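You operate a simulated robot arm through the tools that you are given. There is no shell and no other tool. Be economical: measure what you need, move in short steps, check, and stop when the job is done.

You are at the controls of a simulated two-armed robot. One attempt, no reset.

## Task
Take the cap off the canister labelled "46" on the drying rack top and lay it down there.

The check looks at the end state, three seconds after you hand in, the way a careful person would. Anything else that was tipped, shoved, dropped, spilled or broken makes it a failure. Lids that push on must go on centred and level and be pressed home; caps that screw on are set level and turned clockwise until they are tight.

## Robot
Two 7-joint arms with two-finger parallel grippers on one trunk, on a base that drives. Base frame: it is fixed to the floor where the robot stands at the start and does not move with it; the origin is under the middle of the robot, x ahead of it, y to its left, z up. Lengths are in m, angles in degrees, forces in N, time in s.
The left shoulder is at the start at [0.05, 0.165, 1.255], the right one opposite. With the tool pointing down near the work surface each hand reaches from about 0.16 to 0.68 m from the robot's upright axis, wherever it stands, measured 20 degrees to its own side. Payload 3.91 kg a hand.
The tool frame of a hand sits at the grasp point between the pads (the TCP): z along the fingers, y along the line on which they close. The tips reach 0.03 m beyond it. The gripper opens to 0.11 m. The fingers are 0.02 m wide and 0.01 m thick; the gripper's body (0.048 by 0.112 m) begins 0.055 m behind the TCP.
Orientation is that of the tool frame in the base frame, as a unit quaternion [w, x, y, z]. With the fingers straight down and closing along the base's y, the tool's x points along the base's -x, its y along +y and its z along -z.

## Interface
- The arms move only by the tool move_arm. It takes "left_rows", "right_rows" or both (then of equal length, played together; a hand with none holds still); each is a list of rows, each an object (a shift or turn left out is 0, a gripper value left out holds the last) with "delta_pos": the shift along the base's x, y, z in m, a list of three; "rotation": the turn, a rotation vector about the base's x, y, z in degrees, a list of three; "claw": the closure, from 0 (fully open) to 1 (shut). In form: [{"delta_pos": [tx, ty, tz], "rotation": [wx, wy, wz], "claw": claw}, ...]. A call has 1 to 10 rows; each row is the pose to reach, as a shift and turn from the pose commanded when the call began. A row lasts 0.2 s, in which the tool goes at most 0.05 m and 8.6 degrees; a call with a longer step from one row to the next is refused whole, and so is a gripper value outside its range. A pose out of reach is approached as far as the arm can. The call stops where the force on the tool passes 40 N (or 10 N more than at its start, if that is more) or the arm is blocked; 0.2 s more then pass. Each finger travels about 0.045 m/s and halts on what it meets, pressing with about 30 N; the grip force reading is that of the motor and also rises with nothing between the fingers. The clock runs only during rows and for 0.2 s after the last one: add rows that repeat a pose to give the fingers time. The reply holds the time, the measured pose of the TCP, the force on the tool along the base axes, the opening and the grip force, in the units named above and with some noise, with the torque about the TCP (base axes, N m) and any sound that the robot's microphone picked up.
- Cameras (640 x 400 px; columns grow to the right, rows downward): "scene" is now at [0.1156, -0.0337, 1.4496]; the picture's right is [-0.37, -0.93, 0.00], its down [-0.33, 0.13, -0.94] and it looks along [0.87, -0.35, -0.35] (base axes); focal length 258 px, centre (320, 200). "left" rides on the left gripper at [0.072, -0.017, -0.103] in its tool frame; the picture's right is [0.23, 0.97, 0.00], its down [-0.76, 0.18, -0.62] and it looks along [-0.61, 0.14, 0.78] (tool axes); focal length 222 px, centre (320, 200). "right" rides on the right gripper at [0.072, 0.017, -0.103] in its tool frame; the picture's right is [-0.23, 0.97, 0.00], its down [-0.76, -0.18, -0.62] and it looks along [-0.61, -0.14, 0.78] (tool axes); focal length 222 px, centre (320, 200). There is no depth. A picture from a camera that has moved, and an enlarged one, comes with that camera's place and axes in the base frame and with its lens.
- snapshot(camera): a new picture of that camera. The clock stands still meanwhile.
- lift_body(by): slides the trunk up (or, below 0, down) by that many m; the arms and the scene camera ride with it, the base frame stays. It gives what a move gives, with no picture.
- steer(legs): drives the robot by 1 to 6 legs, each [ahead, left, turn to the left] in m, m and degrees, along the robot's own axes; the way and the turn of a leg run together, so that a leg with both is an arc; at most 1.5 m and 180 degrees a leg. The arms and the cameras ride along, it lands a little off, and it stops where it bumps. It gives what a move gives.
- head_to(pan, tilt): turns the head with the scene camera to pan (to the left, within 80 degrees either way) and tilt (down, from -29 to 69), counted from straight ahead of the robot. It gives what a move gives.
- enlarge(camera, box): a new picture of the part [left, top, right, bottom] of that camera's present view, enlarged. The clock stands still meanwhile.
- close_job(): hands the job in; it is judged then, once.

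Work in short steps. Places have to be worked out from the pictures, the camera data and where the tool is seen: move nearer, look again, correct. Check each grasp and each placing, and mend what went wrong. You have 120 turns and 88 pictures in all, those below and enlarged ones among them. Open the grippers and draw the arms clear of the work before you hand the job in, unless the task says otherwise; then end with one line.

The tools are called after "Request:" by a JSON object that holds its "api" and its "payload". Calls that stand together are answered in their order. move_arm: Moves the arms, as the interface text tells. Its arguments: {"type":"object","properties":{"left_rows":{"type":"array","items":{"type":"object","properties":{"delta_pos":{"type":"array","items":{"type":"number"}},"rotation":{"type":"array","items":{"type":"number"}},"claw":{"type":"number"}}}},"right_rows":{"type":"array","items":{"type":"object","properties":{"delta_pos":{"type":"array","items":{"type":"number"}},"rotation":{"type":"array","items":{"type":"number"}},"claw":{"type":"number"}}}}},"required":[]} The other tools are called the same way: lift_body (by) slides the trunk up or down; steer (legs) drives the base; head_to (pan, tilt) turns the head that bears the scene camera; snapshot (camera) takes a picture; enlarge (camera, box) takes an enlarged picture of a part of a camera's view; close_job () hands the job in.

At the start:

```text
clock: 0.0
left_position: [0.3528, 0.0035, 1.3467]
left_tool_rot: [0.001, 0.0, 1.0, -0.001]
left_contact_force: [0.3, -0.5, 0.8]
left_moment: [-0.01, 0.03, 0.01]
left_gripper_width: 0.1101
left_finger_force: 0.0
right_position: [0.3298, -0.3486, 1.2262]
right_tool_rot: [-0.001, 0.0, 1.0, 0.0]
right_contact_force: [-0.2, 0.8, 0.0]
right_moment: [-0.01, -0.02, -0.01]
right_gripper_width: 0.11
right_finger_force: 0.1
trunk travel left (down, up): [-0.475, 0.028]
robot x, y, heading: [0.0049, 0.002, -0.1]
head pan, tilt: [-21.6, 20.6]
```

scene: 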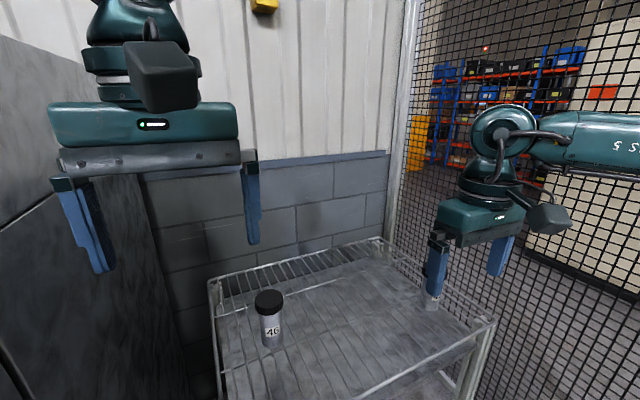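
right: 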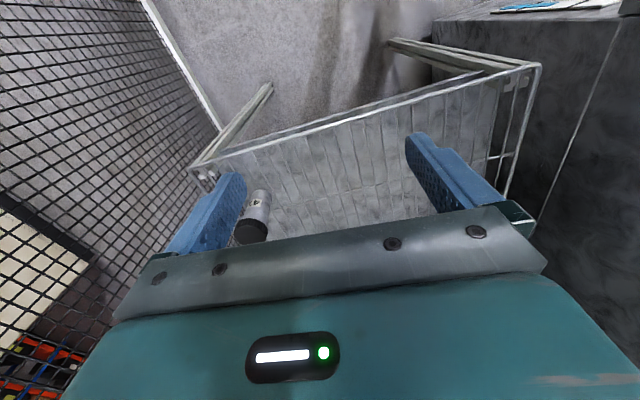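
left: 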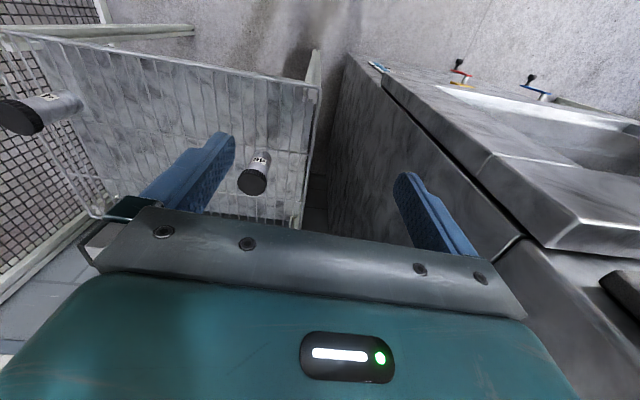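

The canister's cap looks to be near (0.57, -0.10, 1.06), by triangulating the scene and left views. I'll look closer at it and the rack.

Request:
{"api": "enlarge", "payload": {"camera": "scene", "box": [200, 230, 360, 390]}}

Request:
{"api": "enlarge", "payload": {"camera": "left", "box": [190, 100, 340, 220]}}

Request:
{"api": "enlarge", "payload": {"camera": "scene", "box": [370, 220, 530, 320]}}

```text
2.50 times, centred on (280, 310) of scene
camera zoom: at [0.1156, -0.0337, 1.4496], right [-0.37, -0.93, 0.0], down [-0.33, 0.13, -0.94], along [0.87, -0.35, -0.35], focal length 645 px, centre (420, -75)
```

zoom: 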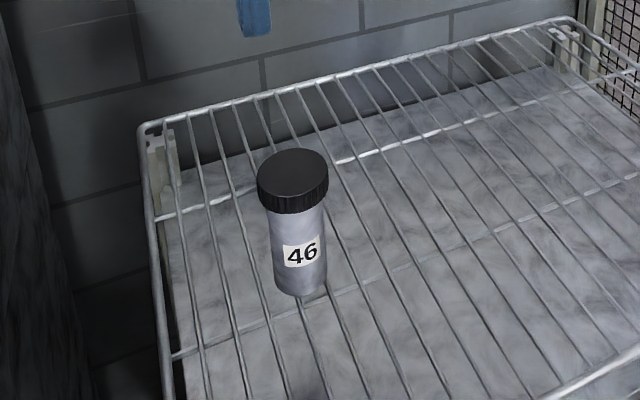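

```text
3.33 times, centred on (265, 160) of left
camera zoom: at [0.2804, -0.0128, 1.4497], right [-0.23, 0.97, 0.0], down [0.76, 0.18, 0.62], along [0.61, 0.14, -0.78], focal length 740 px, centre (503, 333)
```

zoom: 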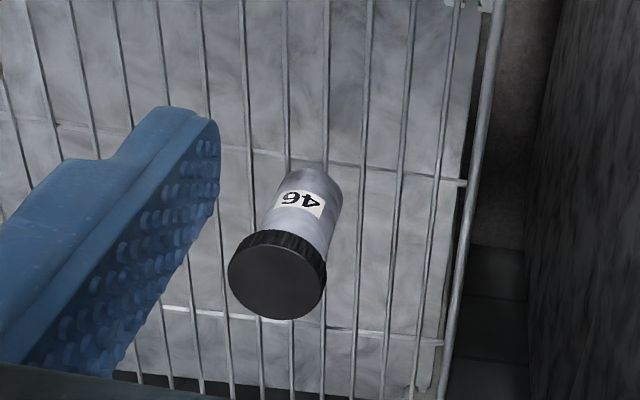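

```text
4.00 times, centred on (450, 270) of scene
camera zoom: at [0.1156, -0.0337, 1.4496], right [-0.37, -0.93, 0.0], down [-0.33, 0.13, -0.94], along [0.87, -0.35, -0.35], focal length 1031 px, centre (-200, -80)
```

zoom: 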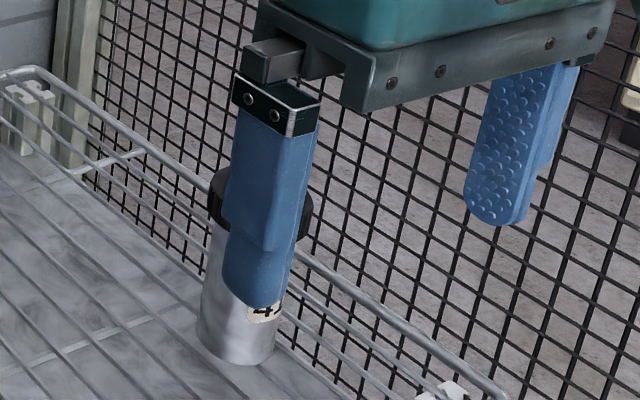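

The cap is ribbed, so it is probably a screw cap and I'll need one hand on the body. I'll look around for clearances first: the bench on the left and the rack rim.

Request:
{"api": "head_to", "payload": {"pan": -15, "tilt": 50}}

Request:
{"api": "snapshot", "payload": {"camera": "scene"}}

Request:
{"api": "head_to", "payload": {"pan": 25, "tilt": 35}}

Request:
{"api": "snapshot", "payload": {"camera": "scene"}}

```text
clock: 0.9
left_position: [0.3523, 0.0038, 1.3461]
left_tool_rot: [0.0, 0.0, 1.0, -0.001]
left_contact_force: [0.0, -0.4, 0.1]
left_moment: [-0.01, 0.01, 0.0]
left_gripper_width: 0.1101
left_finger_force: 0.1
right_position: [0.3287, -0.3502, 1.2267]
right_tool_rot: [0.001, 0.0, 1.0, 0.0]
right_contact_force: [0.3, 1.3, 0.4]
right_moment: [0.0, 0.04, 0.0]
right_gripper_width: 0.11
right_finger_force: 0.2
trunk travel left (down, up): [-0.475, 0.028]
robot x, y, heading: [0.0017, 0.0031, 0.1]
head pan, tilt: [-15.0, 50.0]
```

```text
81 pictures are left
camera scene: at [0.1035, -0.0194, 1.405], right [-0.26, -0.97, 0.0], down [-0.74, 0.2, -0.64], along [0.62, -0.17, -0.77], focal length 258 px, centre (320, 200)
```

scene: 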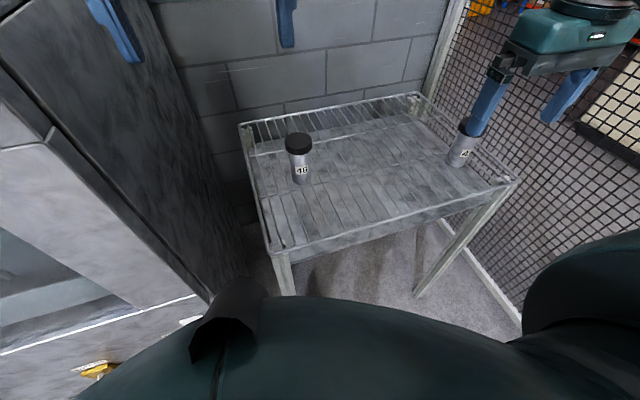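

```text
clock: 2.0
left_position: [0.3531, 0.0049, 1.3461]
left_tool_rot: [0.0, 0.0, 1.0, 0.001]
left_contact_force: [0.0, 0.5, 0.1]
left_moment: [-0.02, 0.01, 0.03]
left_gripper_width: 0.1099
left_finger_force: 0.1
right_position: [0.3295, -0.3496, 1.2263]
right_tool_rot: [0.0, -0.001, 1.0, 0.0]
right_contact_force: [-0.1, 0.7, 0.4]
right_moment: [0.02, 0.01, -0.02]
right_gripper_width: 0.1101
right_finger_force: 0.0
trunk travel left (down, up): [-0.475, 0.028]
robot x, y, heading: [0.0017, -0.0033, -0.0]
head pan, tilt: [25.0, 35.0]
```

```text
80 pictures are left
camera scene: at [0.109, 0.0377, 1.4266], right [0.42, -0.91, 0.0], down [-0.52, -0.24, -0.82], along [0.74, 0.35, -0.57], focal length 258 px, centre (320, 200)
```

scene: 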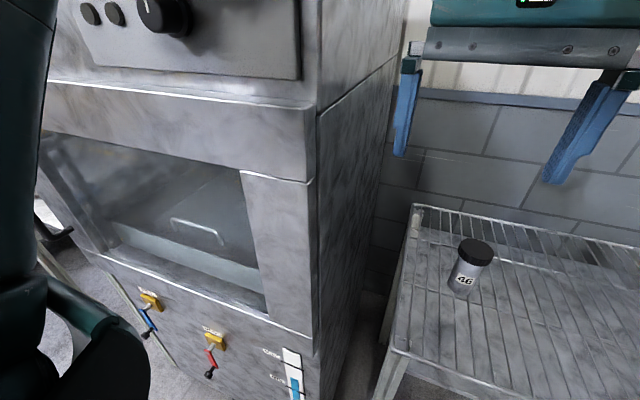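

There's a tall cabinet on the left, with its corner near (0.37, 0.17). The rack top is at z≈0.94, open at the front and with a raised rim at the back. I'll shift the robot 0.1 m right so the canister is straight ahead and the left arm is clear of the cabinet.

Request:
{"api": "steer", "payload": {"legs": [[0, -0.1, 0]]}}

Request:
{"api": "head_to", "payload": {"pan": 0, "tilt": 45}}

Request:
{"api": "snapshot", "payload": {"camera": "scene"}}

Request:
{"api": "snapshot", "payload": {"camera": "left"}}

Request:
{"api": "snapshot", "payload": {"camera": "right"}}

```text
clock: 3.5
left_position: [0.3531, -0.0937, 1.3468]
left_tool_rot: [0.001, -0.001, 1.0, 0.0]
left_contact_force: [-0.1, -0.3, 0.5]
left_moment: [0.01, -0.03, 0.0]
left_gripper_width: 0.1098
left_finger_force: 0.1
right_position: [0.3293, -0.4471, 1.2275]
right_tool_rot: [0.0, 0.0, 1.0, 0.0]
right_contact_force: [1.1, 0.0, 0.7]
right_moment: [0.0, -0.01, 0.0]
right_gripper_width: 0.1101
right_finger_force: 0.1
trunk travel left (down, up): [-0.475, 0.028]
robot x, y, heading: [-0.0007, -0.0943, -0.3]
head pan, tilt: [25.0, 35.0]
```

```text
clock: 4.4
left_position: [0.353, -0.0919, 1.3462]
left_tool_rot: [-0.001, 0.0, 1.0, 0.001]
left_contact_force: [-0.2, 0.2, -0.2]
left_moment: [0.01, 0.0, -0.01]
left_gripper_width: 0.1094
left_finger_force: 0.1
right_position: [0.3303, -0.4468, 1.2266]
right_tool_rot: [0.0, -0.001, 1.0, 0.001]
right_contact_force: [-0.1, 0.6, -0.3]
right_moment: [-0.01, -0.01, -0.03]
right_gripper_width: 0.1103
right_finger_force: 0.2
trunk travel left (down, up): [-0.475, 0.028]
robot x, y, heading: [-0.0003, -0.099, 0.1]
head pan, tilt: [0.0, 45.0]
```

```text
79 pictures are left
camera scene: at [0.1104, -0.0961, 1.4119], right [0.0, -1.0, 0.0], down [-0.71, 0.0, -0.71], along [0.71, 0.0, -0.71], focal length 258 px, centre (320, 200)
```

scene: 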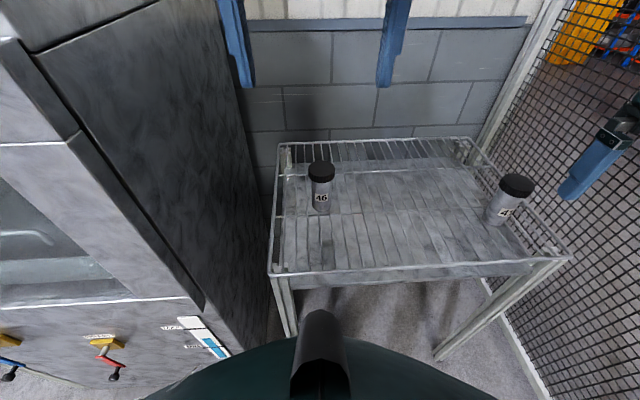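

```text
78 pictures are left
camera left: at [0.2804, -0.1096, 1.4497], right [-0.23, 0.97, 0.0], down [0.76, 0.18, 0.62], along [0.61, 0.14, -0.78], focal length 222 px, centre (320, 200)
```

left: 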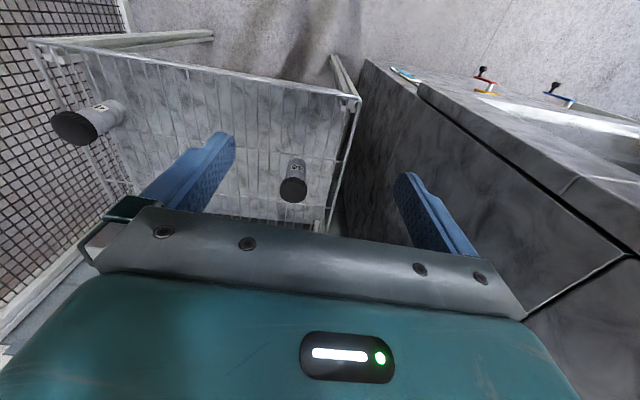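

```text
77 pictures are left
camera right: at [0.2575, -0.4295, 1.3297], right [0.23, 0.97, 0.0], down [0.76, -0.18, 0.62], along [0.61, -0.14, -0.78], focal length 222 px, centre (320, 200)
```

right: 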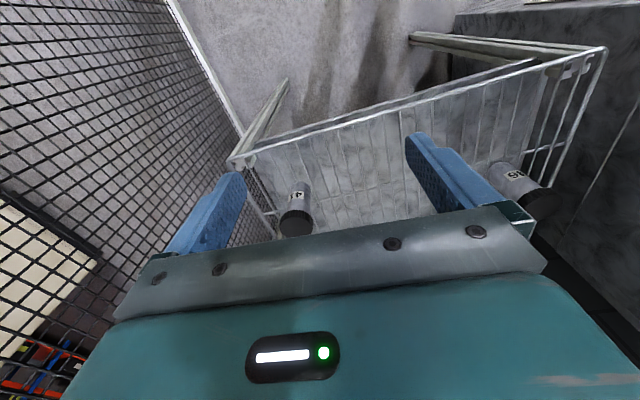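

The canister axis is near (0.577, -0.099) and its cap top is at z≈1.05. The right hand will hold the body coming in from the right-front, with its camera side up, and the left hand will turn the cap. I'll start by yawing the right hand.

Request:
{"api": "move_arm", "payload": {"right_rows": [{"rotation": [0, 0, -8]}, {"rotation": [0, 0, -16]}, {"rotation": [0, 0, -24]}, {"rotation": [0, 0, -32]}, {"rotation": [0, 0, -40]}, {"rotation": [0, 0, -48]}, {"rotation": [0, 0, -56]}, {"rotation": [0, 0, -64]}, {"rotation": [0, 0, -72]}, {"rotation": [0, 0, -80]}]}}

Request:
{"api": "move_arm", "payload": {"right_rows": [{"rotation": [0, 0, -8]}, {"rotation": [0, 0, -16]}, {"rotation": [0, 0, -24]}, {"rotation": [0, 0, -32]}, {"rotation": [0, 0, -40]}, {"rotation": [0, 0, -40]}]}}

```text
clock: 6.6
left_position: [0.3538, -0.0919, 1.3465]
left_tool_rot: [0.001, 0.0, 1.0, 0.0]
left_contact_force: [0.4, -0.4, 0.0]
left_moment: [-0.02, -0.01, 0.0]
left_gripper_width: 0.1101
left_finger_force: 0.2
right_position: [0.3295, -0.4454, 1.2271]
right_tool_rot: [0.001, 0.644, 0.765, 0.0]
right_contact_force: [0.1, 0.6, 0.2]
right_moment: [0.01, -0.03, 0.02]
right_gripper_width: 0.1102
right_finger_force: 0.1
trunk travel left (down, up): [-0.475, 0.028]
robot x, y, heading: [0.0027, -0.0989, 0.1]
head pan, tilt: [0.0, 45.0]
```

```text
clock: 8.0
left_position: [0.3518, -0.0931, 1.3447]
left_tool_rot: [0.0, 0.001, 1.0, 0.0]
left_contact_force: [-0.5, 0.6, -0.6]
left_moment: [-0.01, -0.01, -0.05]
left_gripper_width: 0.11
left_finger_force: 0.1
right_position: [0.3284, -0.4467, 1.2278]
right_tool_rot: [0.0, 0.867, 0.499, -0.001]
right_contact_force: [-0.5, -0.2, 0.0]
right_moment: [0.01, 0.0, -0.02]
right_gripper_width: 0.1099
right_finger_force: 0.1
trunk travel left (down, up): [-0.475, 0.028]
robot x, y, heading: [0.0003, -0.0925, -0.1]
head pan, tilt: [0.0, 45.0]
```

The yaw is done. Next I pitch the right fingers toward the canister at azimuth 60°, moving to a standoff.

Request:
{"api": "move_arm", "payload": {"right_rows": [{"delta_pos": [0.011, 0.011, 0], "rotation": [7.36, -4.25, 0]}, {"delta_pos": [0.022, 0.022, 0], "rotation": [14.72, -8.5, 0]}, {"delta_pos": [0.033, 0.033, 0], "rotation": [22.08, -12.75, 0]}, {"delta_pos": [0.044, 0.044, 0], "rotation": [29.44, -17, 0]}, {"delta_pos": [0.056, 0.054, 0], "rotation": [36.8, -21.25, 0]}, {"delta_pos": [0.067, 0.065, 0], "rotation": [44.17, -25.5, 0]}, {"delta_pos": [0.078, 0.076, 0], "rotation": [51.53, -29.75, 0]}, {"delta_pos": [0.089, 0.086, 0], "rotation": [58.89, -34, 0]}, {"delta_pos": [0.1, 0.097, 0], "rotation": [66.25, -38.25, 0]}, {"delta_pos": [0.1, 0.097, 0], "rotation": [66.25, -38.25, 0]}]}}

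Request:
{"api": "snapshot", "payload": {"camera": "scene"}}

Request:
{"api": "snapshot", "payload": {"camera": "right"}}

```text
clock: 10.2
left_position: [0.3527, -0.0933, 1.3458]
left_tool_rot: [-0.001, 0.0, 1.0, 0.0]
left_contact_force: [-0.5, 1.0, 0.4]
left_moment: [0.0, -0.02, 0.03]
left_gripper_width: 0.11
left_finger_force: 0.1
right_position: [0.4307, -0.3493, 1.2265]
right_tool_rot: [-0.31, 0.679, 0.394, 0.537]
right_contact_force: [-0.3, 0.0, 0.6]
right_moment: [0.04, 0.01, 0.0]
right_gripper_width: 0.1097
right_finger_force: 0.0
trunk travel left (down, up): [-0.475, 0.028]
robot x, y, heading: [0.0024, -0.0966, 0.2]
head pan, tilt: [0.0, 45.0]
```

```text
76 pictures are left
camera scene: at [0.1102, -0.0962, 1.4119], right [0.0, -1.0, 0.0], down [-0.71, 0.0, -0.71], along [0.71, 0.0, -0.71], focal length 258 px, centre (320, 200)
```

scene: 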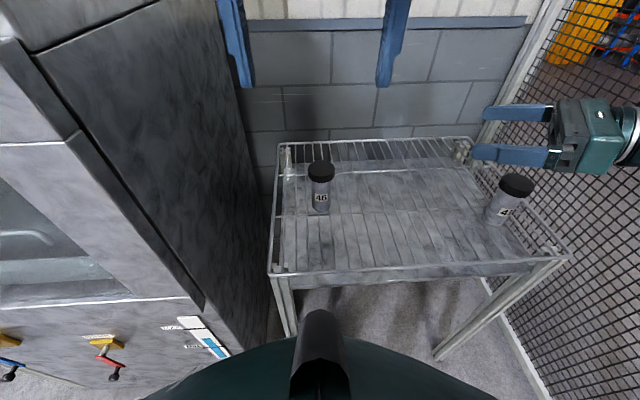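

```text
75 pictures are left
camera right: at [0.403, -0.4302, 1.3202], right [0.82, -0.53, -0.22], down [-0.55, -0.59, -0.6], along [0.19, 0.61, -0.77], focal length 222 px, centre (320, 200)
```

right: 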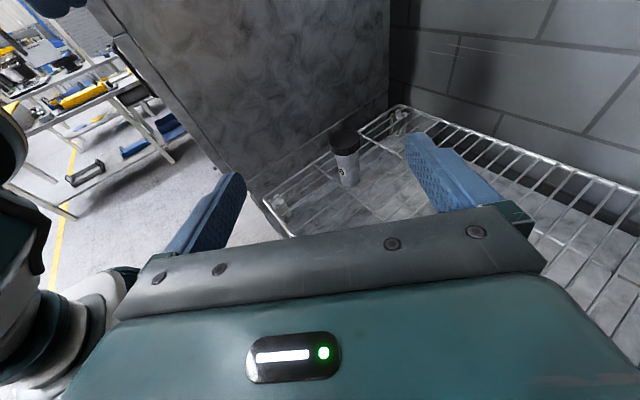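

The right hand is pitched correctly. I'll enlarge the canister in the scene and right views to pin its axis.

Request:
{"api": "enlarge", "payload": {"camera": "right", "box": [300, 110, 400, 200]}}

Request:
{"api": "enlarge", "payload": {"camera": "scene", "box": [270, 140, 370, 230]}}

Request:
{"api": "enlarge", "payload": {"camera": "left", "box": [240, 140, 340, 230]}}

```text
4.44 times, centred on (350, 155) of right
camera zoom: at [0.403, -0.4302, 1.3202], right [0.82, -0.53, -0.22], down [-0.55, -0.59, -0.6], along [0.19, 0.61, -0.77], focal length 987 px, centre (187, 400)
```

zoom: 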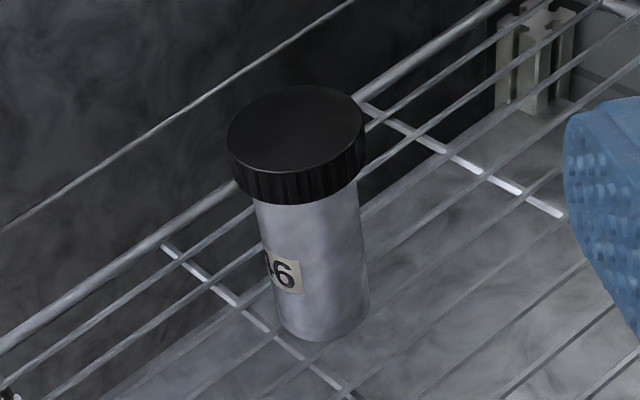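

```text
4.44 times, centred on (320, 185) of scene
camera zoom: at [0.1102, -0.0962, 1.4119], right [0.0, -1.0, 0.0], down [-0.71, 0.0, -0.71], along [0.71, 0.0, -0.71], focal length 1146 px, centre (320, 267)
```

zoom: 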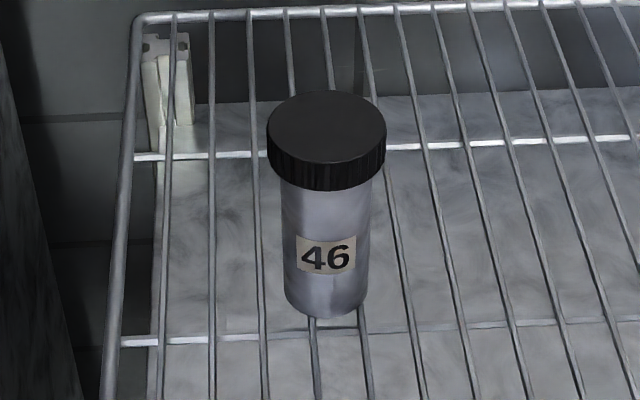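

```text
4.44 times, centred on (290, 185) of left
camera zoom: at [0.2802, -0.1096, 1.4498], right [-0.23, 0.97, 0.0], down [0.76, 0.18, 0.62], along [0.61, 0.14, -0.78], focal length 987 px, centre (453, 267)
```

zoom: 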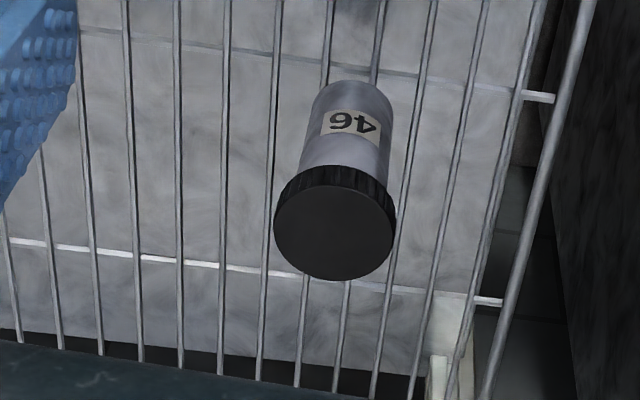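

All three views agree: the cap top centre is (0.594, -0.100, 1.033), the cap is about 0.063 wide and the body about 0.049, and the rack is at z≈0.91. I'll bring the right hand to a standoff in front of the body, still above.

Request:
{"api": "move_arm", "payload": {"right_rows": [{"delta_pos": [0.02, 0.029, -0.025]}, {"delta_pos": [0.041, 0.058, -0.05]}, {"delta_pos": [0.062, 0.087, -0.075]}, {"delta_pos": [0.083, 0.116, -0.1]}, {"delta_pos": [0.104, 0.145, -0.127]}, {"delta_pos": [0.104, 0.145, -0.127]}]}}

Request:
{"api": "snapshot", "payload": {"camera": "scene"}}

Request:
{"api": "snapshot", "payload": {"camera": "right"}}

```text
clock: 11.6
left_position: [0.3515, -0.0924, 1.3475]
left_tool_rot: [0.0, 0.0, 1.0, 0.0]
left_contact_force: [0.5, -0.3, 1.1]
left_moment: [-0.02, -0.04, -0.02]
left_gripper_width: 0.1098
left_finger_force: 0.1
right_position: [0.5337, -0.2025, 1.0972]
right_tool_rot: [-0.309, 0.68, 0.393, 0.537]
right_contact_force: [-0.3, -0.4, -0.6]
right_moment: [0.01, 0.0, -0.03]
right_gripper_width: 0.1099
right_finger_force: 0.1
trunk travel left (down, up): [-0.475, 0.028]
robot x, y, heading: [0.0006, -0.0987, -0.2]
head pan, tilt: [0.0, 45.0]
```

```text
71 pictures are left
camera scene: at [0.11, -0.0965, 1.4119], right [0.0, -1.0, 0.0], down [-0.71, 0.0, -0.71], along [0.71, 0.0, -0.71], focal length 258 px, centre (320, 200)
```

scene: 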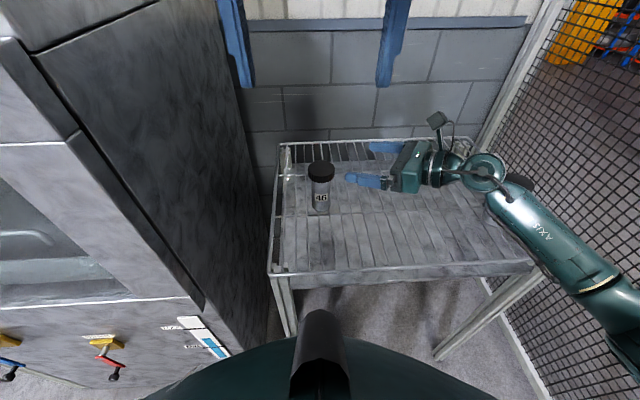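

```text
70 pictures are left
camera right: at [0.5061, -0.2833, 1.1916], right [0.82, -0.53, -0.22], down [-0.54, -0.59, -0.6], along [0.19, 0.61, -0.77], focal length 222 px, centre (320, 200)
```

right: 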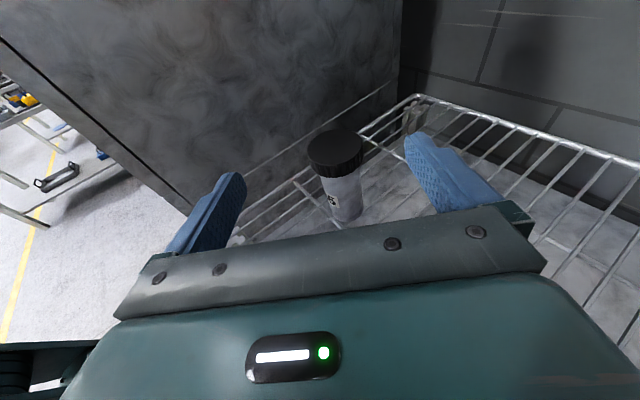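

The forearm stays on the robot's side of the other canister, with clearance. I'll lower the right hand to z≈0.965 at the standoff and check.

Request:
{"api": "move_arm", "payload": {"right_rows": [{"delta_pos": [0, 0, -0.025]}, {"delta_pos": [0, 0, -0.05]}, {"delta_pos": [0, 0, -0.075]}, {"delta_pos": [0, 0, -0.1]}, {"delta_pos": [0, 0, -0.12]}, {"delta_pos": [0, 0, -0.132]}, {"delta_pos": [0, 0, -0.132]}]}}

Request:
{"api": "snapshot", "payload": {"camera": "scene"}}

Request:
{"api": "snapshot", "payload": {"camera": "right"}}

```text
clock: 13.2
left_position: [0.3531, -0.0922, 1.3464]
left_tool_rot: [0.001, 0.0, 1.0, 0.0]
left_contact_force: [0.3, 0.2, -0.2]
left_moment: [0.04, 0.01, -0.03]
left_gripper_width: 0.1101
left_finger_force: 0.0
right_position: [0.5352, -0.2055, 0.9675]
right_tool_rot: [-0.309, 0.68, 0.393, 0.536]
right_contact_force: [0.0, -0.1, 0.4]
right_moment: [0.01, 0.05, -0.01]
right_gripper_width: 0.11
right_finger_force: 0.0
trunk travel left (down, up): [-0.475, 0.028]
robot x, y, heading: [-0.0001, -0.0946, -0.1]
head pan, tilt: [0.0, 45.0]
```

```text
69 pictures are left
camera scene: at [0.1104, -0.0962, 1.4118], right [0.0, -1.0, 0.0], down [-0.71, 0.0, -0.71], along [0.71, 0.0, -0.71], focal length 258 px, centre (320, 200)
```

scene: 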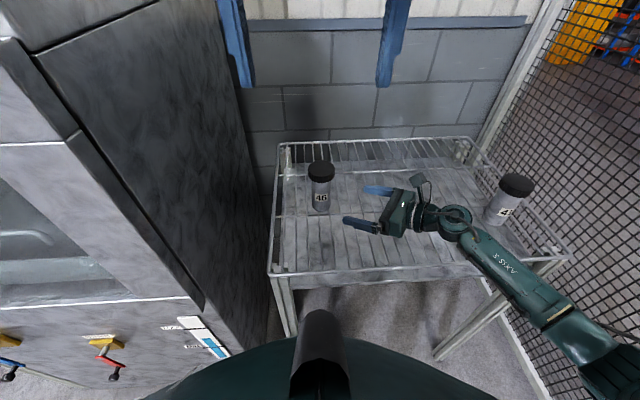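

```text
68 pictures are left
camera right: at [0.5082, -0.2858, 1.0619], right [0.82, -0.53, -0.22], down [-0.55, -0.59, -0.59], along [0.19, 0.61, -0.77], focal length 222 px, centre (320, 200)
```

right: 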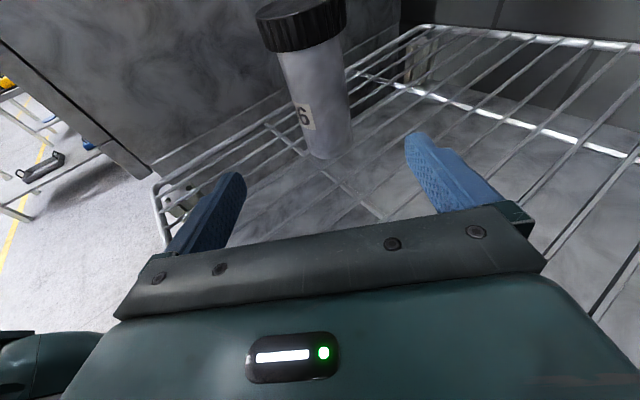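

The canister is centred laterally between the right fingers to within about 3 mm. I'll move the right hand in to the body.

Request:
{"api": "move_arm", "payload": {"right_rows": [{"delta_pos": [0.0125, 0.0217, 0]}, {"delta_pos": [0.025, 0.0433, 0]}, {"delta_pos": [0.0375, 0.065, 0]}, {"delta_pos": [0.047, 0.0814, 0]}, {"delta_pos": [0.054, 0.0935, 0]}, {"delta_pos": [0.054, 0.0935, 0]}]}}

Request:
{"api": "snapshot", "payload": {"camera": "right"}}

Request:
{"api": "enlarge", "payload": {"camera": "scene", "box": [250, 130, 410, 230]}}

```text
clock: 14.6
left_position: [0.3521, -0.0935, 1.3463]
left_tool_rot: [0.0, 0.0, 1.0, 0.0]
left_contact_force: [-1.2, 0.6, 0.1]
left_moment: [-0.02, 0.02, -0.02]
left_gripper_width: 0.1102
left_finger_force: 0.0
right_position: [0.589, -0.1134, 0.9685]
right_tool_rot: [-0.309, 0.68, 0.393, 0.536]
right_contact_force: [0.3, 0.1, 0.3]
right_moment: [0.03, -0.01, 0.01]
right_gripper_width: 0.1101
right_finger_force: 0.0
trunk travel left (down, up): [-0.475, 0.028]
robot x, y, heading: [-0.0013, -0.0988, -0.1]
head pan, tilt: [0.0, 45.0]
```

```text
67 pictures are left
camera right: at [0.5613, -0.1941, 1.0629], right [0.82, -0.53, -0.22], down [-0.55, -0.59, -0.6], along [0.19, 0.61, -0.77], focal length 222 px, centre (320, 200)
```

right: 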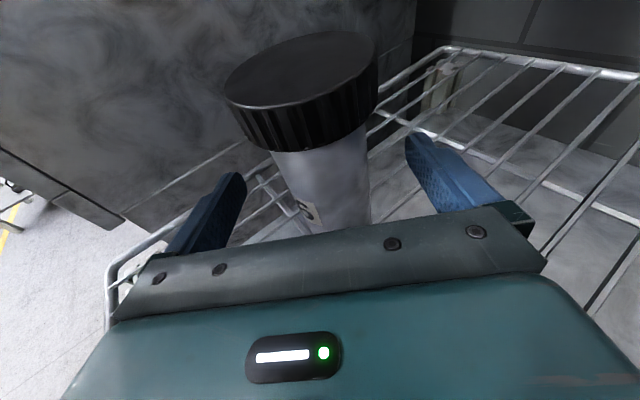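

```text
4.00 times, centred on (330, 180) of scene
camera zoom: at [0.1103, -0.0963, 1.4118], right [0.0, -1.0, 0.0], down [-0.71, 0.0, -0.71], along [0.71, 0.0, -0.71], focal length 1031 px, centre (280, 280)
```

zoom: 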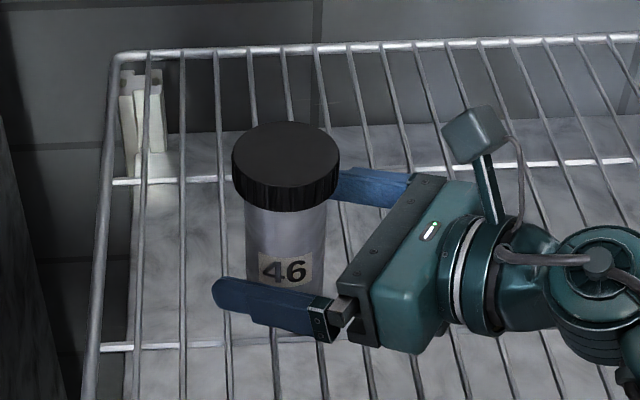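

The body sits between the right pads with the cap clear above. I'll close the right gripper.

Request:
{"api": "move_arm", "payload": {"right_rows": [{"claw": 1}, {"claw": 1}, {"claw": 1}, {"claw": 1}, {"claw": 1}, {"claw": 1}]}}

Request:
{"api": "enlarge", "payload": {"camera": "scene", "box": [250, 130, 410, 230]}}

Request:
{"api": "snapshot", "payload": {"camera": "right"}}

```text
clock: 16.0
left_position: [0.3523, -0.0938, 1.3461]
left_tool_rot: [0.0, -0.001, 1.0, 0.0]
left_contact_force: [0.6, -0.8, 0.9]
left_moment: [0.02, -0.04, 0.01]
left_gripper_width: 0.11
left_finger_force: 0.0
right_position: [0.5878, -0.1133, 0.9683]
right_tool_rot: [-0.309, 0.681, 0.393, 0.536]
right_contact_force: [-0.3, -1.4, 0.4]
right_moment: [-0.04, 0.03, 0.0]
right_gripper_width: 0.0491
right_finger_force: 30.4
trunk travel left (down, up): [-0.475, 0.028]
robot x, y, heading: [0.0015, -0.0974, -0.1]
head pan, tilt: [0.0, 45.0]
```

```text
4.00 times, centred on (330, 180) of scene
camera zoom: at [0.1104, -0.0963, 1.4118], right [0.0, -1.0, 0.0], down [-0.71, 0.0, -0.71], along [0.71, 0.0, -0.71], focal length 1031 px, centre (280, 280)
```

zoom: 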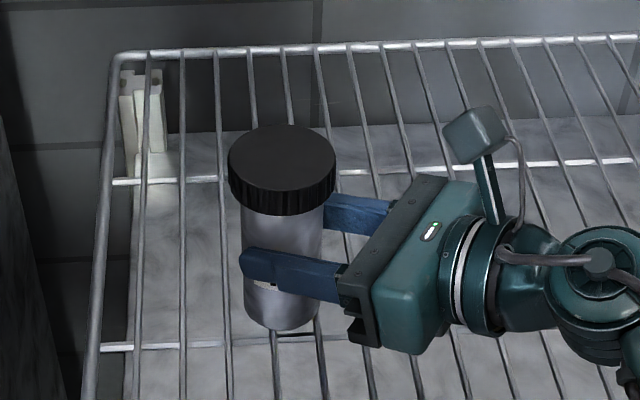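

```text
64 pictures are left
camera right: at [0.5613, -0.1946, 1.0627], right [0.82, -0.53, -0.22], down [-0.55, -0.59, -0.6], along [0.19, 0.61, -0.77], focal length 222 px, centre (320, 200)
```

right: 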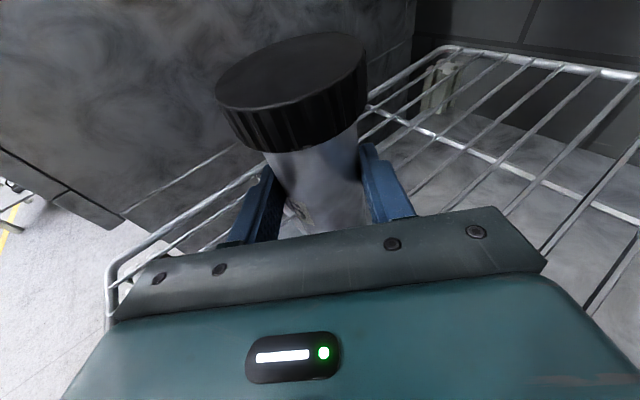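

The body is gripped at 0.049 m and still upright, with its axis now ≈(0.595, -0.098). Now I move the left hand over the cap while yawing it -80°, checking at halfway.

Request:
{"api": "move_arm", "payload": {"left_rows": [{"delta_pos": [0.013, 0, 0], "rotation": [0, 0, -8]}, {"delta_pos": [0.026, 0, 0], "rotation": [0, 0, -16]}, {"delta_pos": [0.039, 0, 0], "rotation": [0, 0, -24]}, {"delta_pos": [0.052, 0, 0], "rotation": [0, 0, -32]}, {"delta_pos": [0.065, 0, 0], "rotation": [0, 0, -40]}, {"delta_pos": [0.078, 0, 0], "rotation": [0, 0, -48]}, {"delta_pos": [0.091, 0, 0], "rotation": [0, 0, -56]}, {"delta_pos": [0.104, 0, 0], "rotation": [0, 0, -64]}, {"delta_pos": [0.117, 0, 0], "rotation": [0, 0, -72]}, {"delta_pos": [0.13, 0, 0], "rotation": [0, 0, -80]}]}}

Request:
{"api": "snapshot", "payload": {"camera": "scene"}}

Request:
{"api": "snapshot", "payload": {"camera": "left"}}

```text
clock: 18.2
left_position: [0.4806, -0.0933, 1.3469]
left_tool_rot: [0.0, 0.644, 0.765, 0.0]
left_contact_force: [-0.1, 0.3, -0.2]
left_moment: [0.04, 0.02, 0.01]
left_gripper_width: 0.1101
left_finger_force: 0.2
right_position: [0.5875, -0.1152, 0.9699]
right_tool_rot: [-0.308, 0.68, 0.392, 0.538]
right_contact_force: [0.7, 0.2, -3.4]
right_moment: [-0.07, 0.01, 0.0]
right_gripper_width: 0.0491
right_finger_force: 30.7
trunk travel left (down, up): [-0.475, 0.028]
robot x, y, heading: [0.0009, -0.0981, 0.0]
head pan, tilt: [0.0, 45.0]
```

```text
63 pictures are left
camera scene: at [0.1091, -0.0976, 1.4121], right [0.0, -1.0, 0.0], down [-0.71, 0.0, -0.71], along [0.71, 0.0, -0.71], focal length 258 px, centre (320, 200)
```

scene: 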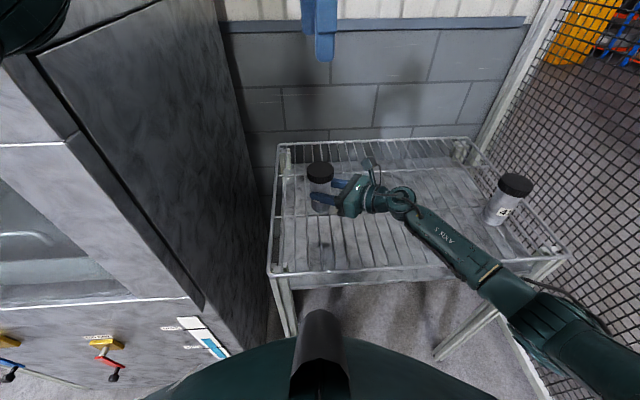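

```text
62 pictures are left
camera left: at [0.4532, -0.0253, 1.4507], right [0.92, 0.39, 0.0], down [0.3, -0.72, 0.62], along [0.24, -0.57, -0.78], focal length 222 px, centre (320, 200)
```

left: 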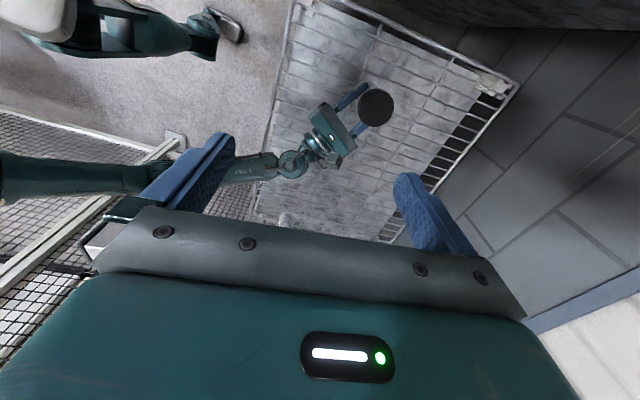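

All clear. I'll bring the left hand over the cap axis, with tips about 0.1 m above it.

Request:
{"api": "move_arm", "payload": {"left_rows": [{"delta_pos": [0.02, -0.001, -0.03]}, {"delta_pos": [0.04, -0.002, -0.06]}, {"delta_pos": [0.06, -0.003, -0.09]}, {"delta_pos": [0.08, -0.004, -0.12]}, {"delta_pos": [0.1, -0.005, -0.15]}, {"delta_pos": [0.1145, -0.005, -0.187]}, {"delta_pos": [0.1145, -0.005, -0.187]}]}}

Request:
{"api": "snapshot", "payload": {"camera": "scene"}}

Request:
{"api": "snapshot", "payload": {"camera": "left"}}

```text
clock: 19.8
left_position: [0.5942, -0.0971, 1.1566]
left_tool_rot: [0.0, 0.643, 0.766, 0.0]
left_contact_force: [0.1, 0.2, 0.6]
left_moment: [0.02, -0.01, -0.02]
left_gripper_width: 0.1101
left_finger_force: 0.1
right_position: [0.5866, -0.1138, 0.9687]
right_tool_rot: [-0.309, 0.68, 0.394, 0.535]
right_contact_force: [-0.2, 0.4, -1.4]
right_moment: [0.02, 0.05, 0.0]
right_gripper_width: 0.0484
right_finger_force: 29.8
trunk travel left (down, up): [-0.475, 0.028]
robot x, y, heading: [-0.001, -0.0952, 0.0]
head pan, tilt: [0.0, 45.0]
```

```text
61 pictures are left
camera scene: at [0.1105, -0.0961, 1.4118], right [0.0, -1.0, 0.0], down [-0.71, 0.0, -0.71], along [0.71, 0.0, -0.71], focal length 258 px, centre (320, 200)
```

scene: 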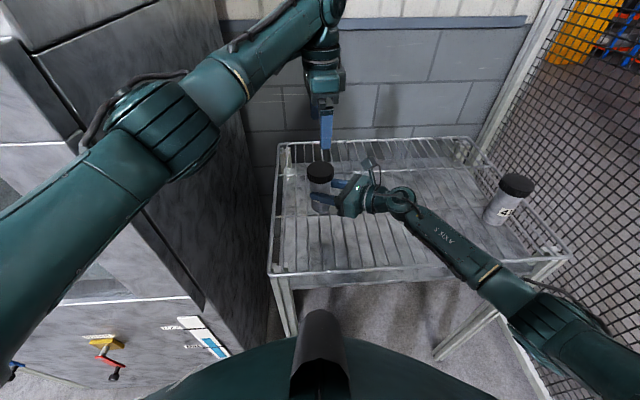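

```text
60 pictures are left
camera left: at [0.5655, -0.0283, 1.2602], right [0.92, 0.39, 0.0], down [0.31, -0.72, 0.62], along [0.24, -0.57, -0.78], focal length 222 px, centre (320, 200)
```

left: 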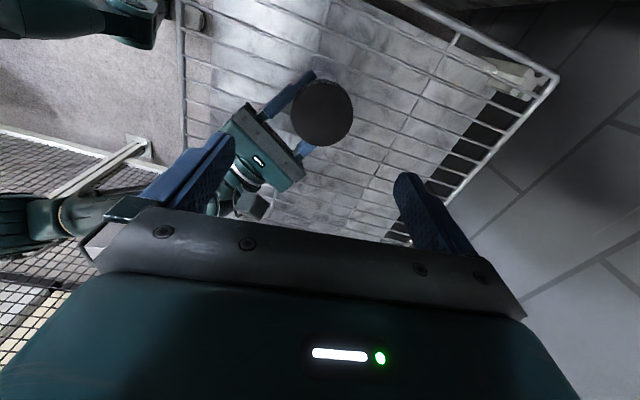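

The cap is nearly under the left hand. I'll enlarge to refine its centre.

Request:
{"api": "enlarge", "payload": {"camera": "left", "box": [260, 60, 400, 160]}}

Request:
{"api": "enlarge", "payload": {"camera": "scene", "box": [270, 90, 400, 220]}}

```text
4.00 times, centred on (330, 110) of left
camera zoom: at [0.5655, -0.0283, 1.2602], right [0.92, 0.39, 0.0], down [0.31, -0.72, 0.62], along [0.24, -0.57, -0.78], focal length 888 px, centre (280, 560)
```

zoom: 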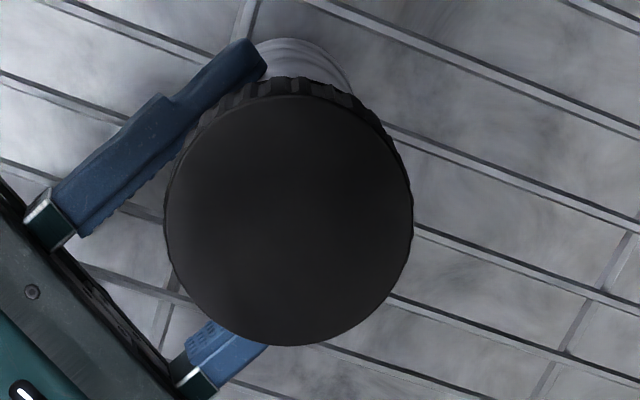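

```text
3.08 times, centred on (335, 155) of scene
camera zoom: at [0.1105, -0.0961, 1.4118], right [0.0, -1.0, 0.0], down [-0.71, 0.0, -0.71], along [0.71, 0.0, -0.71], focal length 793 px, centre (274, 338)
```

zoom: 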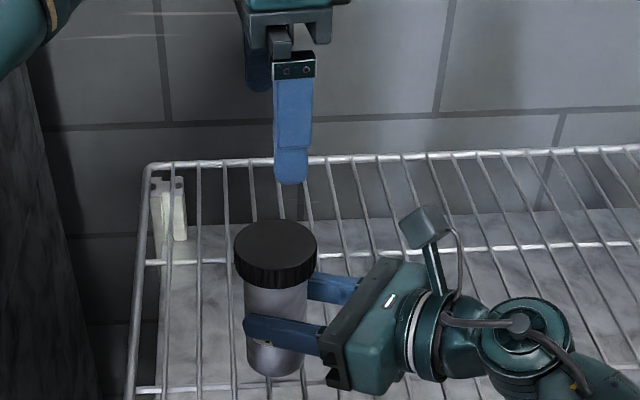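

The cap centre is consistent with (0.595, -0.095), top ≈1.031. I'll lower the left hand to TCP z≈1.06 and check the alignment.

Request:
{"api": "move_arm", "payload": {"left_rows": [{"delta_pos": [0, 0, -0.025]}, {"delta_pos": [0, 0.001, -0.05]}, {"delta_pos": [0, 0.001, -0.075]}, {"delta_pos": [0, 0.001, -0.097]}, {"delta_pos": [0, 0.001, -0.097]}]}}

Request:
{"api": "snapshot", "payload": {"camera": "left"}}

Request:
{"api": "enlarge", "payload": {"camera": "scene", "box": [270, 90, 400, 220]}}

Request:
{"api": "snapshot", "payload": {"camera": "right"}}

```text
clock: 21.0
left_position: [0.5923, -0.0965, 1.0625]
left_tool_rot: [0.0, 0.642, 0.766, 0.0]
left_contact_force: [0.2, 0.3, 0.4]
left_moment: [0.02, -0.02, 0.0]
left_gripper_width: 0.1101
left_finger_force: 0.1
right_position: [0.5886, -0.113, 0.9673]
right_tool_rot: [-0.309, 0.68, 0.393, 0.536]
right_contact_force: [-1.3, 0.5, -2.5]
right_moment: [-0.01, 0.02, -0.01]
right_gripper_width: 0.0481
right_finger_force: 30.6
trunk travel left (down, up): [-0.475, 0.028]
robot x, y, heading: [-0.0013, -0.0961, -0.0]
head pan, tilt: [0.0, 45.0]
```

```text
57 pictures are left
camera left: at [0.5641, -0.0275, 1.1663], right [0.92, 0.39, 0.0], down [0.31, -0.72, 0.62], along [0.25, -0.57, -0.78], focal length 222 px, centre (320, 200)
```

left: 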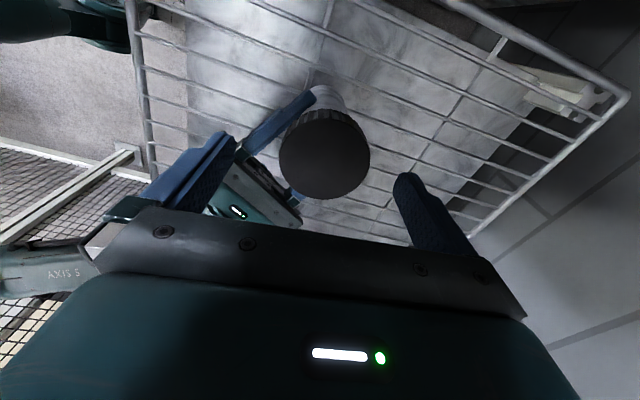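

```text
3.08 times, centred on (335, 155) of scene
camera zoom: at [0.1107, -0.0962, 1.4118], right [0.0, -1.0, 0.0], down [-0.71, 0.0, -0.71], along [0.71, 0.0, -0.71], focal length 793 px, centre (274, 338)
```

zoom: 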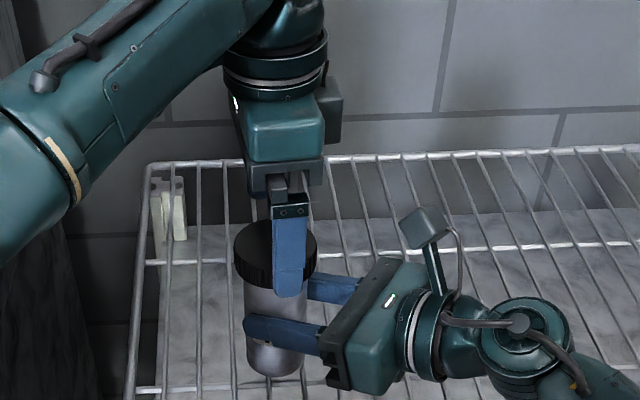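

```text
55 pictures are left
camera right: at [0.5614, -0.1943, 1.0625], right [0.82, -0.53, -0.22], down [-0.55, -0.59, -0.59], along [0.19, 0.61, -0.77], focal length 222 px, centre (320, 200)
```

right: 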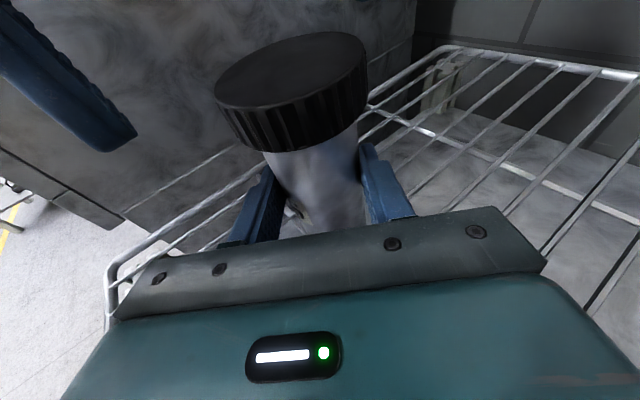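

Reviewing all the views, the cap centre is about (0.598, -0.095) with its top at 1.026. I'll lower the left hand so the pads cover the cap, nudge it in x, and look before closing.

Request:
{"api": "move_arm", "payload": {"left_rows": [{"delta_pos": [0.004, 0.001, -0.013]}, {"delta_pos": [0.004, 0.001, -0.026]}, {"delta_pos": [0.004, 0.001, -0.026]}]}}

Request:
{"api": "enlarge", "payload": {"camera": "scene", "box": [280, 130, 380, 220]}}

Request:
{"api": "snapshot", "payload": {"camera": "right"}}

```text
clock: 21.8
left_position: [0.5981, -0.0945, 1.0385]
left_tool_rot: [0.001, 0.643, 0.766, 0.0]
left_contact_force: [0.0, 0.5, -0.1]
left_moment: [0.03, -0.04, -0.04]
left_gripper_width: 0.1098
left_finger_force: 0.0
right_position: [0.589, -0.1134, 0.9687]
right_tool_rot: [-0.31, 0.68, 0.394, 0.536]
right_contact_force: [-0.3, 0.1, -3.2]
right_moment: [-0.06, 0.02, -0.01]
right_gripper_width: 0.0482
right_finger_force: 30.4
trunk travel left (down, up): [-0.475, 0.028]
robot x, y, heading: [-0.0001, -0.0972, -0.0]
head pan, tilt: [0.0, 45.0]
```

```text
4.44 times, centred on (330, 175) of scene
camera zoom: at [0.1107, -0.0962, 1.4118], right [0.0, -1.0, 0.0], down [-0.71, 0.0, -0.71], along [0.71, 0.0, -0.71], focal length 1146 px, centre (276, 311)
```

zoom: 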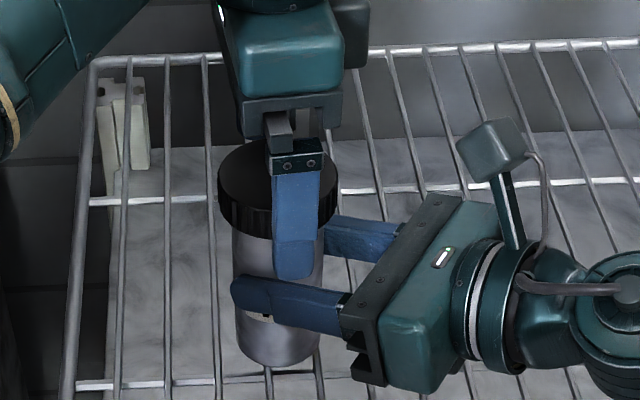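

```text
53 pictures are left
camera right: at [0.5615, -0.1943, 1.0625], right [0.82, -0.53, -0.22], down [-0.55, -0.59, -0.59], along [0.19, 0.61, -0.77], focal length 222 px, centre (320, 200)
```

right: 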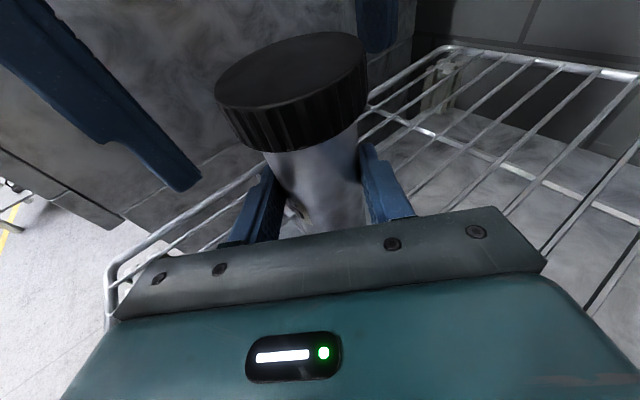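

The left tips sit at about the cap's lower edge, well centred. I'll close the left gripper on the cap.

Request:
{"api": "move_arm", "payload": {"left_rows": [{"claw": 1}, {"claw": 1}, {"claw": 1}, {"claw": 1}, {"claw": 1}, {"claw": 1}]}}

Request:
{"api": "snapshot", "payload": {"camera": "right"}}

Request:
{"api": "enlarge", "payload": {"camera": "scene", "box": [280, 130, 380, 220]}}

```text
clock: 23.2
left_position: [0.5988, -0.0949, 1.0387]
left_tool_rot: [0.0, 0.642, 0.766, -0.001]
left_contact_force: [-10.4, 1.2, 1.1]
left_moment: [-0.05, 0.27, -0.07]
left_gripper_width: 0.0631
left_finger_force: 29.5
right_position: [0.589, -0.1135, 0.9688]
right_tool_rot: [-0.309, 0.68, 0.392, 0.537]
right_contact_force: [10.3, -1.0, -5.1]
right_moment: [0.09, 0.51, -0.22]
right_gripper_width: 0.0478
right_finger_force: 30.7
trunk travel left (down, up): [-0.475, 0.028]
robot x, y, heading: [0.0015, -0.1007, 0.0]
head pan, tilt: [0.0, 45.0]
```

```text
52 pictures are left
camera right: at [0.562, -0.195, 1.0626], right [0.82, -0.54, -0.22], down [-0.55, -0.59, -0.59], along [0.19, 0.61, -0.77], focal length 222 px, centre (320, 200)
```

right: 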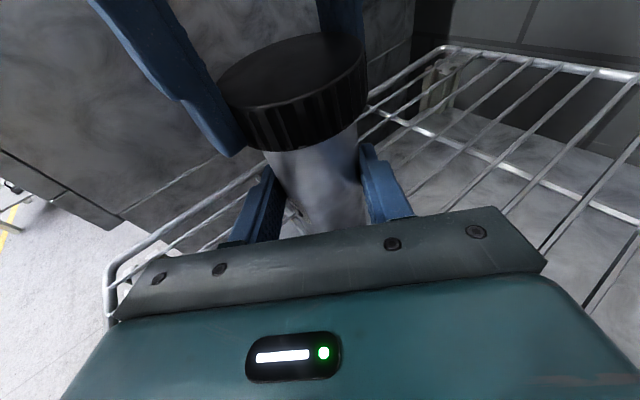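

```text
4.44 times, centred on (330, 175) of scene
camera zoom: at [0.1108, -0.0962, 1.4118], right [0.0, -1.0, 0.0], down [-0.71, 0.0, -0.71], along [0.71, 0.0, -0.71], focal length 1146 px, centre (276, 311)
```

zoom: 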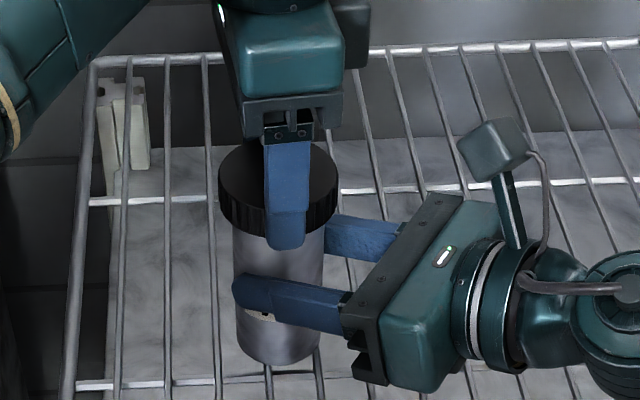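

The cap is gripped at 0.063 m with a 10 N sideways load, so I'll ease the left hand 2 mm in -x. Then I'll try a small counter-clockwise turn.

Request:
{"api": "move_arm", "payload": {"left_rows": [{"delta_pos": [-0.002, 0, 0]}, {"delta_pos": [-0.002, 0, 0], "rotation": [0, 0, 5]}, {"delta_pos": [-0.002, 0, 0], "rotation": [0, 0, 10]}, {"delta_pos": [-0.002, 0, 0], "rotation": [0, 0, 15]}, {"delta_pos": [-0.002, 0, 0], "rotation": [0, 0, 20]}]}}

Request:
{"api": "snapshot", "payload": {"camera": "right"}}

```text
clock: 24.4
left_position: [0.5969, -0.0971, 1.0376]
left_tool_rot: [-0.001, 0.5, 0.866, -0.002]
left_contact_force: [-22.5, 3.1, 18.4]
left_moment: [0.1, 0.75, -0.1]
left_gripper_width: 0.0627
left_finger_force: 29.9
right_position: [0.588, -0.1138, 0.9677]
right_tool_rot: [-0.307, 0.682, 0.392, 0.536]
right_contact_force: [22.4, -1.7, -10.9]
right_moment: [0.15, 0.83, -0.23]
right_gripper_width: 0.048
right_finger_force: 30.5
trunk travel left (down, up): [-0.475, 0.028]
robot x, y, heading: [-0.0024, -0.0964, -0.1]
head pan, tilt: [0.0, 45.0]
```

```text
50 pictures are left
camera right: at [0.5616, -0.1953, 1.0626], right [0.81, -0.54, -0.22], down [-0.55, -0.59, -0.59], along [0.19, 0.6, -0.77], focal length 222 px, centre (320, 200)
```

right: 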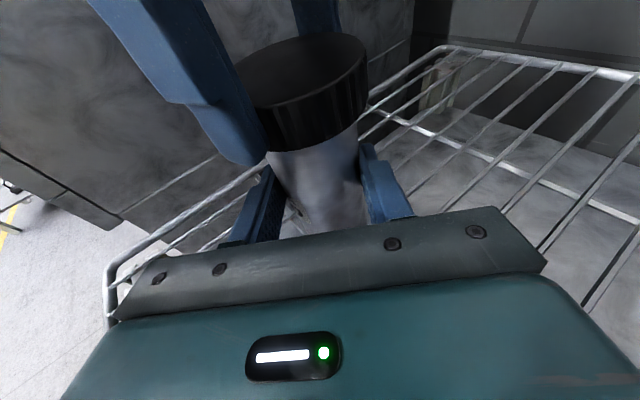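

The cap turned 20° with very little torque, but the sideways force grew to 22 N. I'll probe which shift relieves it.

Request:
{"api": "move_arm", "payload": {"left_rows": [{"delta_pos": [-0.0015, 0, 0.0]}, {"delta_pos": [-0.0015, 0, 0.0]}]}}

Request:
{"api": "move_arm", "payload": {"left_rows": [{"delta_pos": [0, 0, 0.001]}, {"delta_pos": [0, 0, 0.001]}]}}

```text
clock: 25.0
left_position: [0.5956, -0.0962, 1.0373]
left_tool_rot: [0.0, 0.5, 0.866, 0.001]
left_contact_force: [-15.2, 1.3, 18.7]
left_moment: [-0.1, 0.59, -0.04]
left_gripper_width: 0.0627
left_finger_force: 29.8
right_position: [0.5897, -0.1153, 0.968]
right_tool_rot: [-0.308, 0.681, 0.392, 0.537]
right_contact_force: [18.8, -3.8, -9.6]
right_moment: [0.16, 0.08, -0.42]
right_gripper_width: 0.0475
right_finger_force: 29.9
trunk travel left (down, up): [-0.475, 0.028]
robot x, y, heading: [0.0002, -0.0973, -0.0]
head pan, tilt: [0.0, 45.0]
```

```text
clock: 25.6
left_position: [0.5962, -0.0957, 1.0378]
left_tool_rot: [0.0, 0.501, 0.866, 0.0]
left_contact_force: [-12.5, 1.7, 16.9]
left_moment: [0.06, 0.38, -0.01]
left_gripper_width: 0.063
left_finger_force: 30.1
right_position: [0.5877, -0.1149, 0.9685]
right_tool_rot: [-0.309, 0.68, 0.393, 0.536]
right_contact_force: [15.5, -4.9, -9.3]
right_moment: [-0.2, 0.27, -0.39]
right_gripper_width: 0.0479
right_finger_force: 30.3
trunk travel left (down, up): [-0.475, 0.028]
robot x, y, heading: [-0.0, -0.0981, -0.0]
head pan, tilt: [0.0, 45.0]
```

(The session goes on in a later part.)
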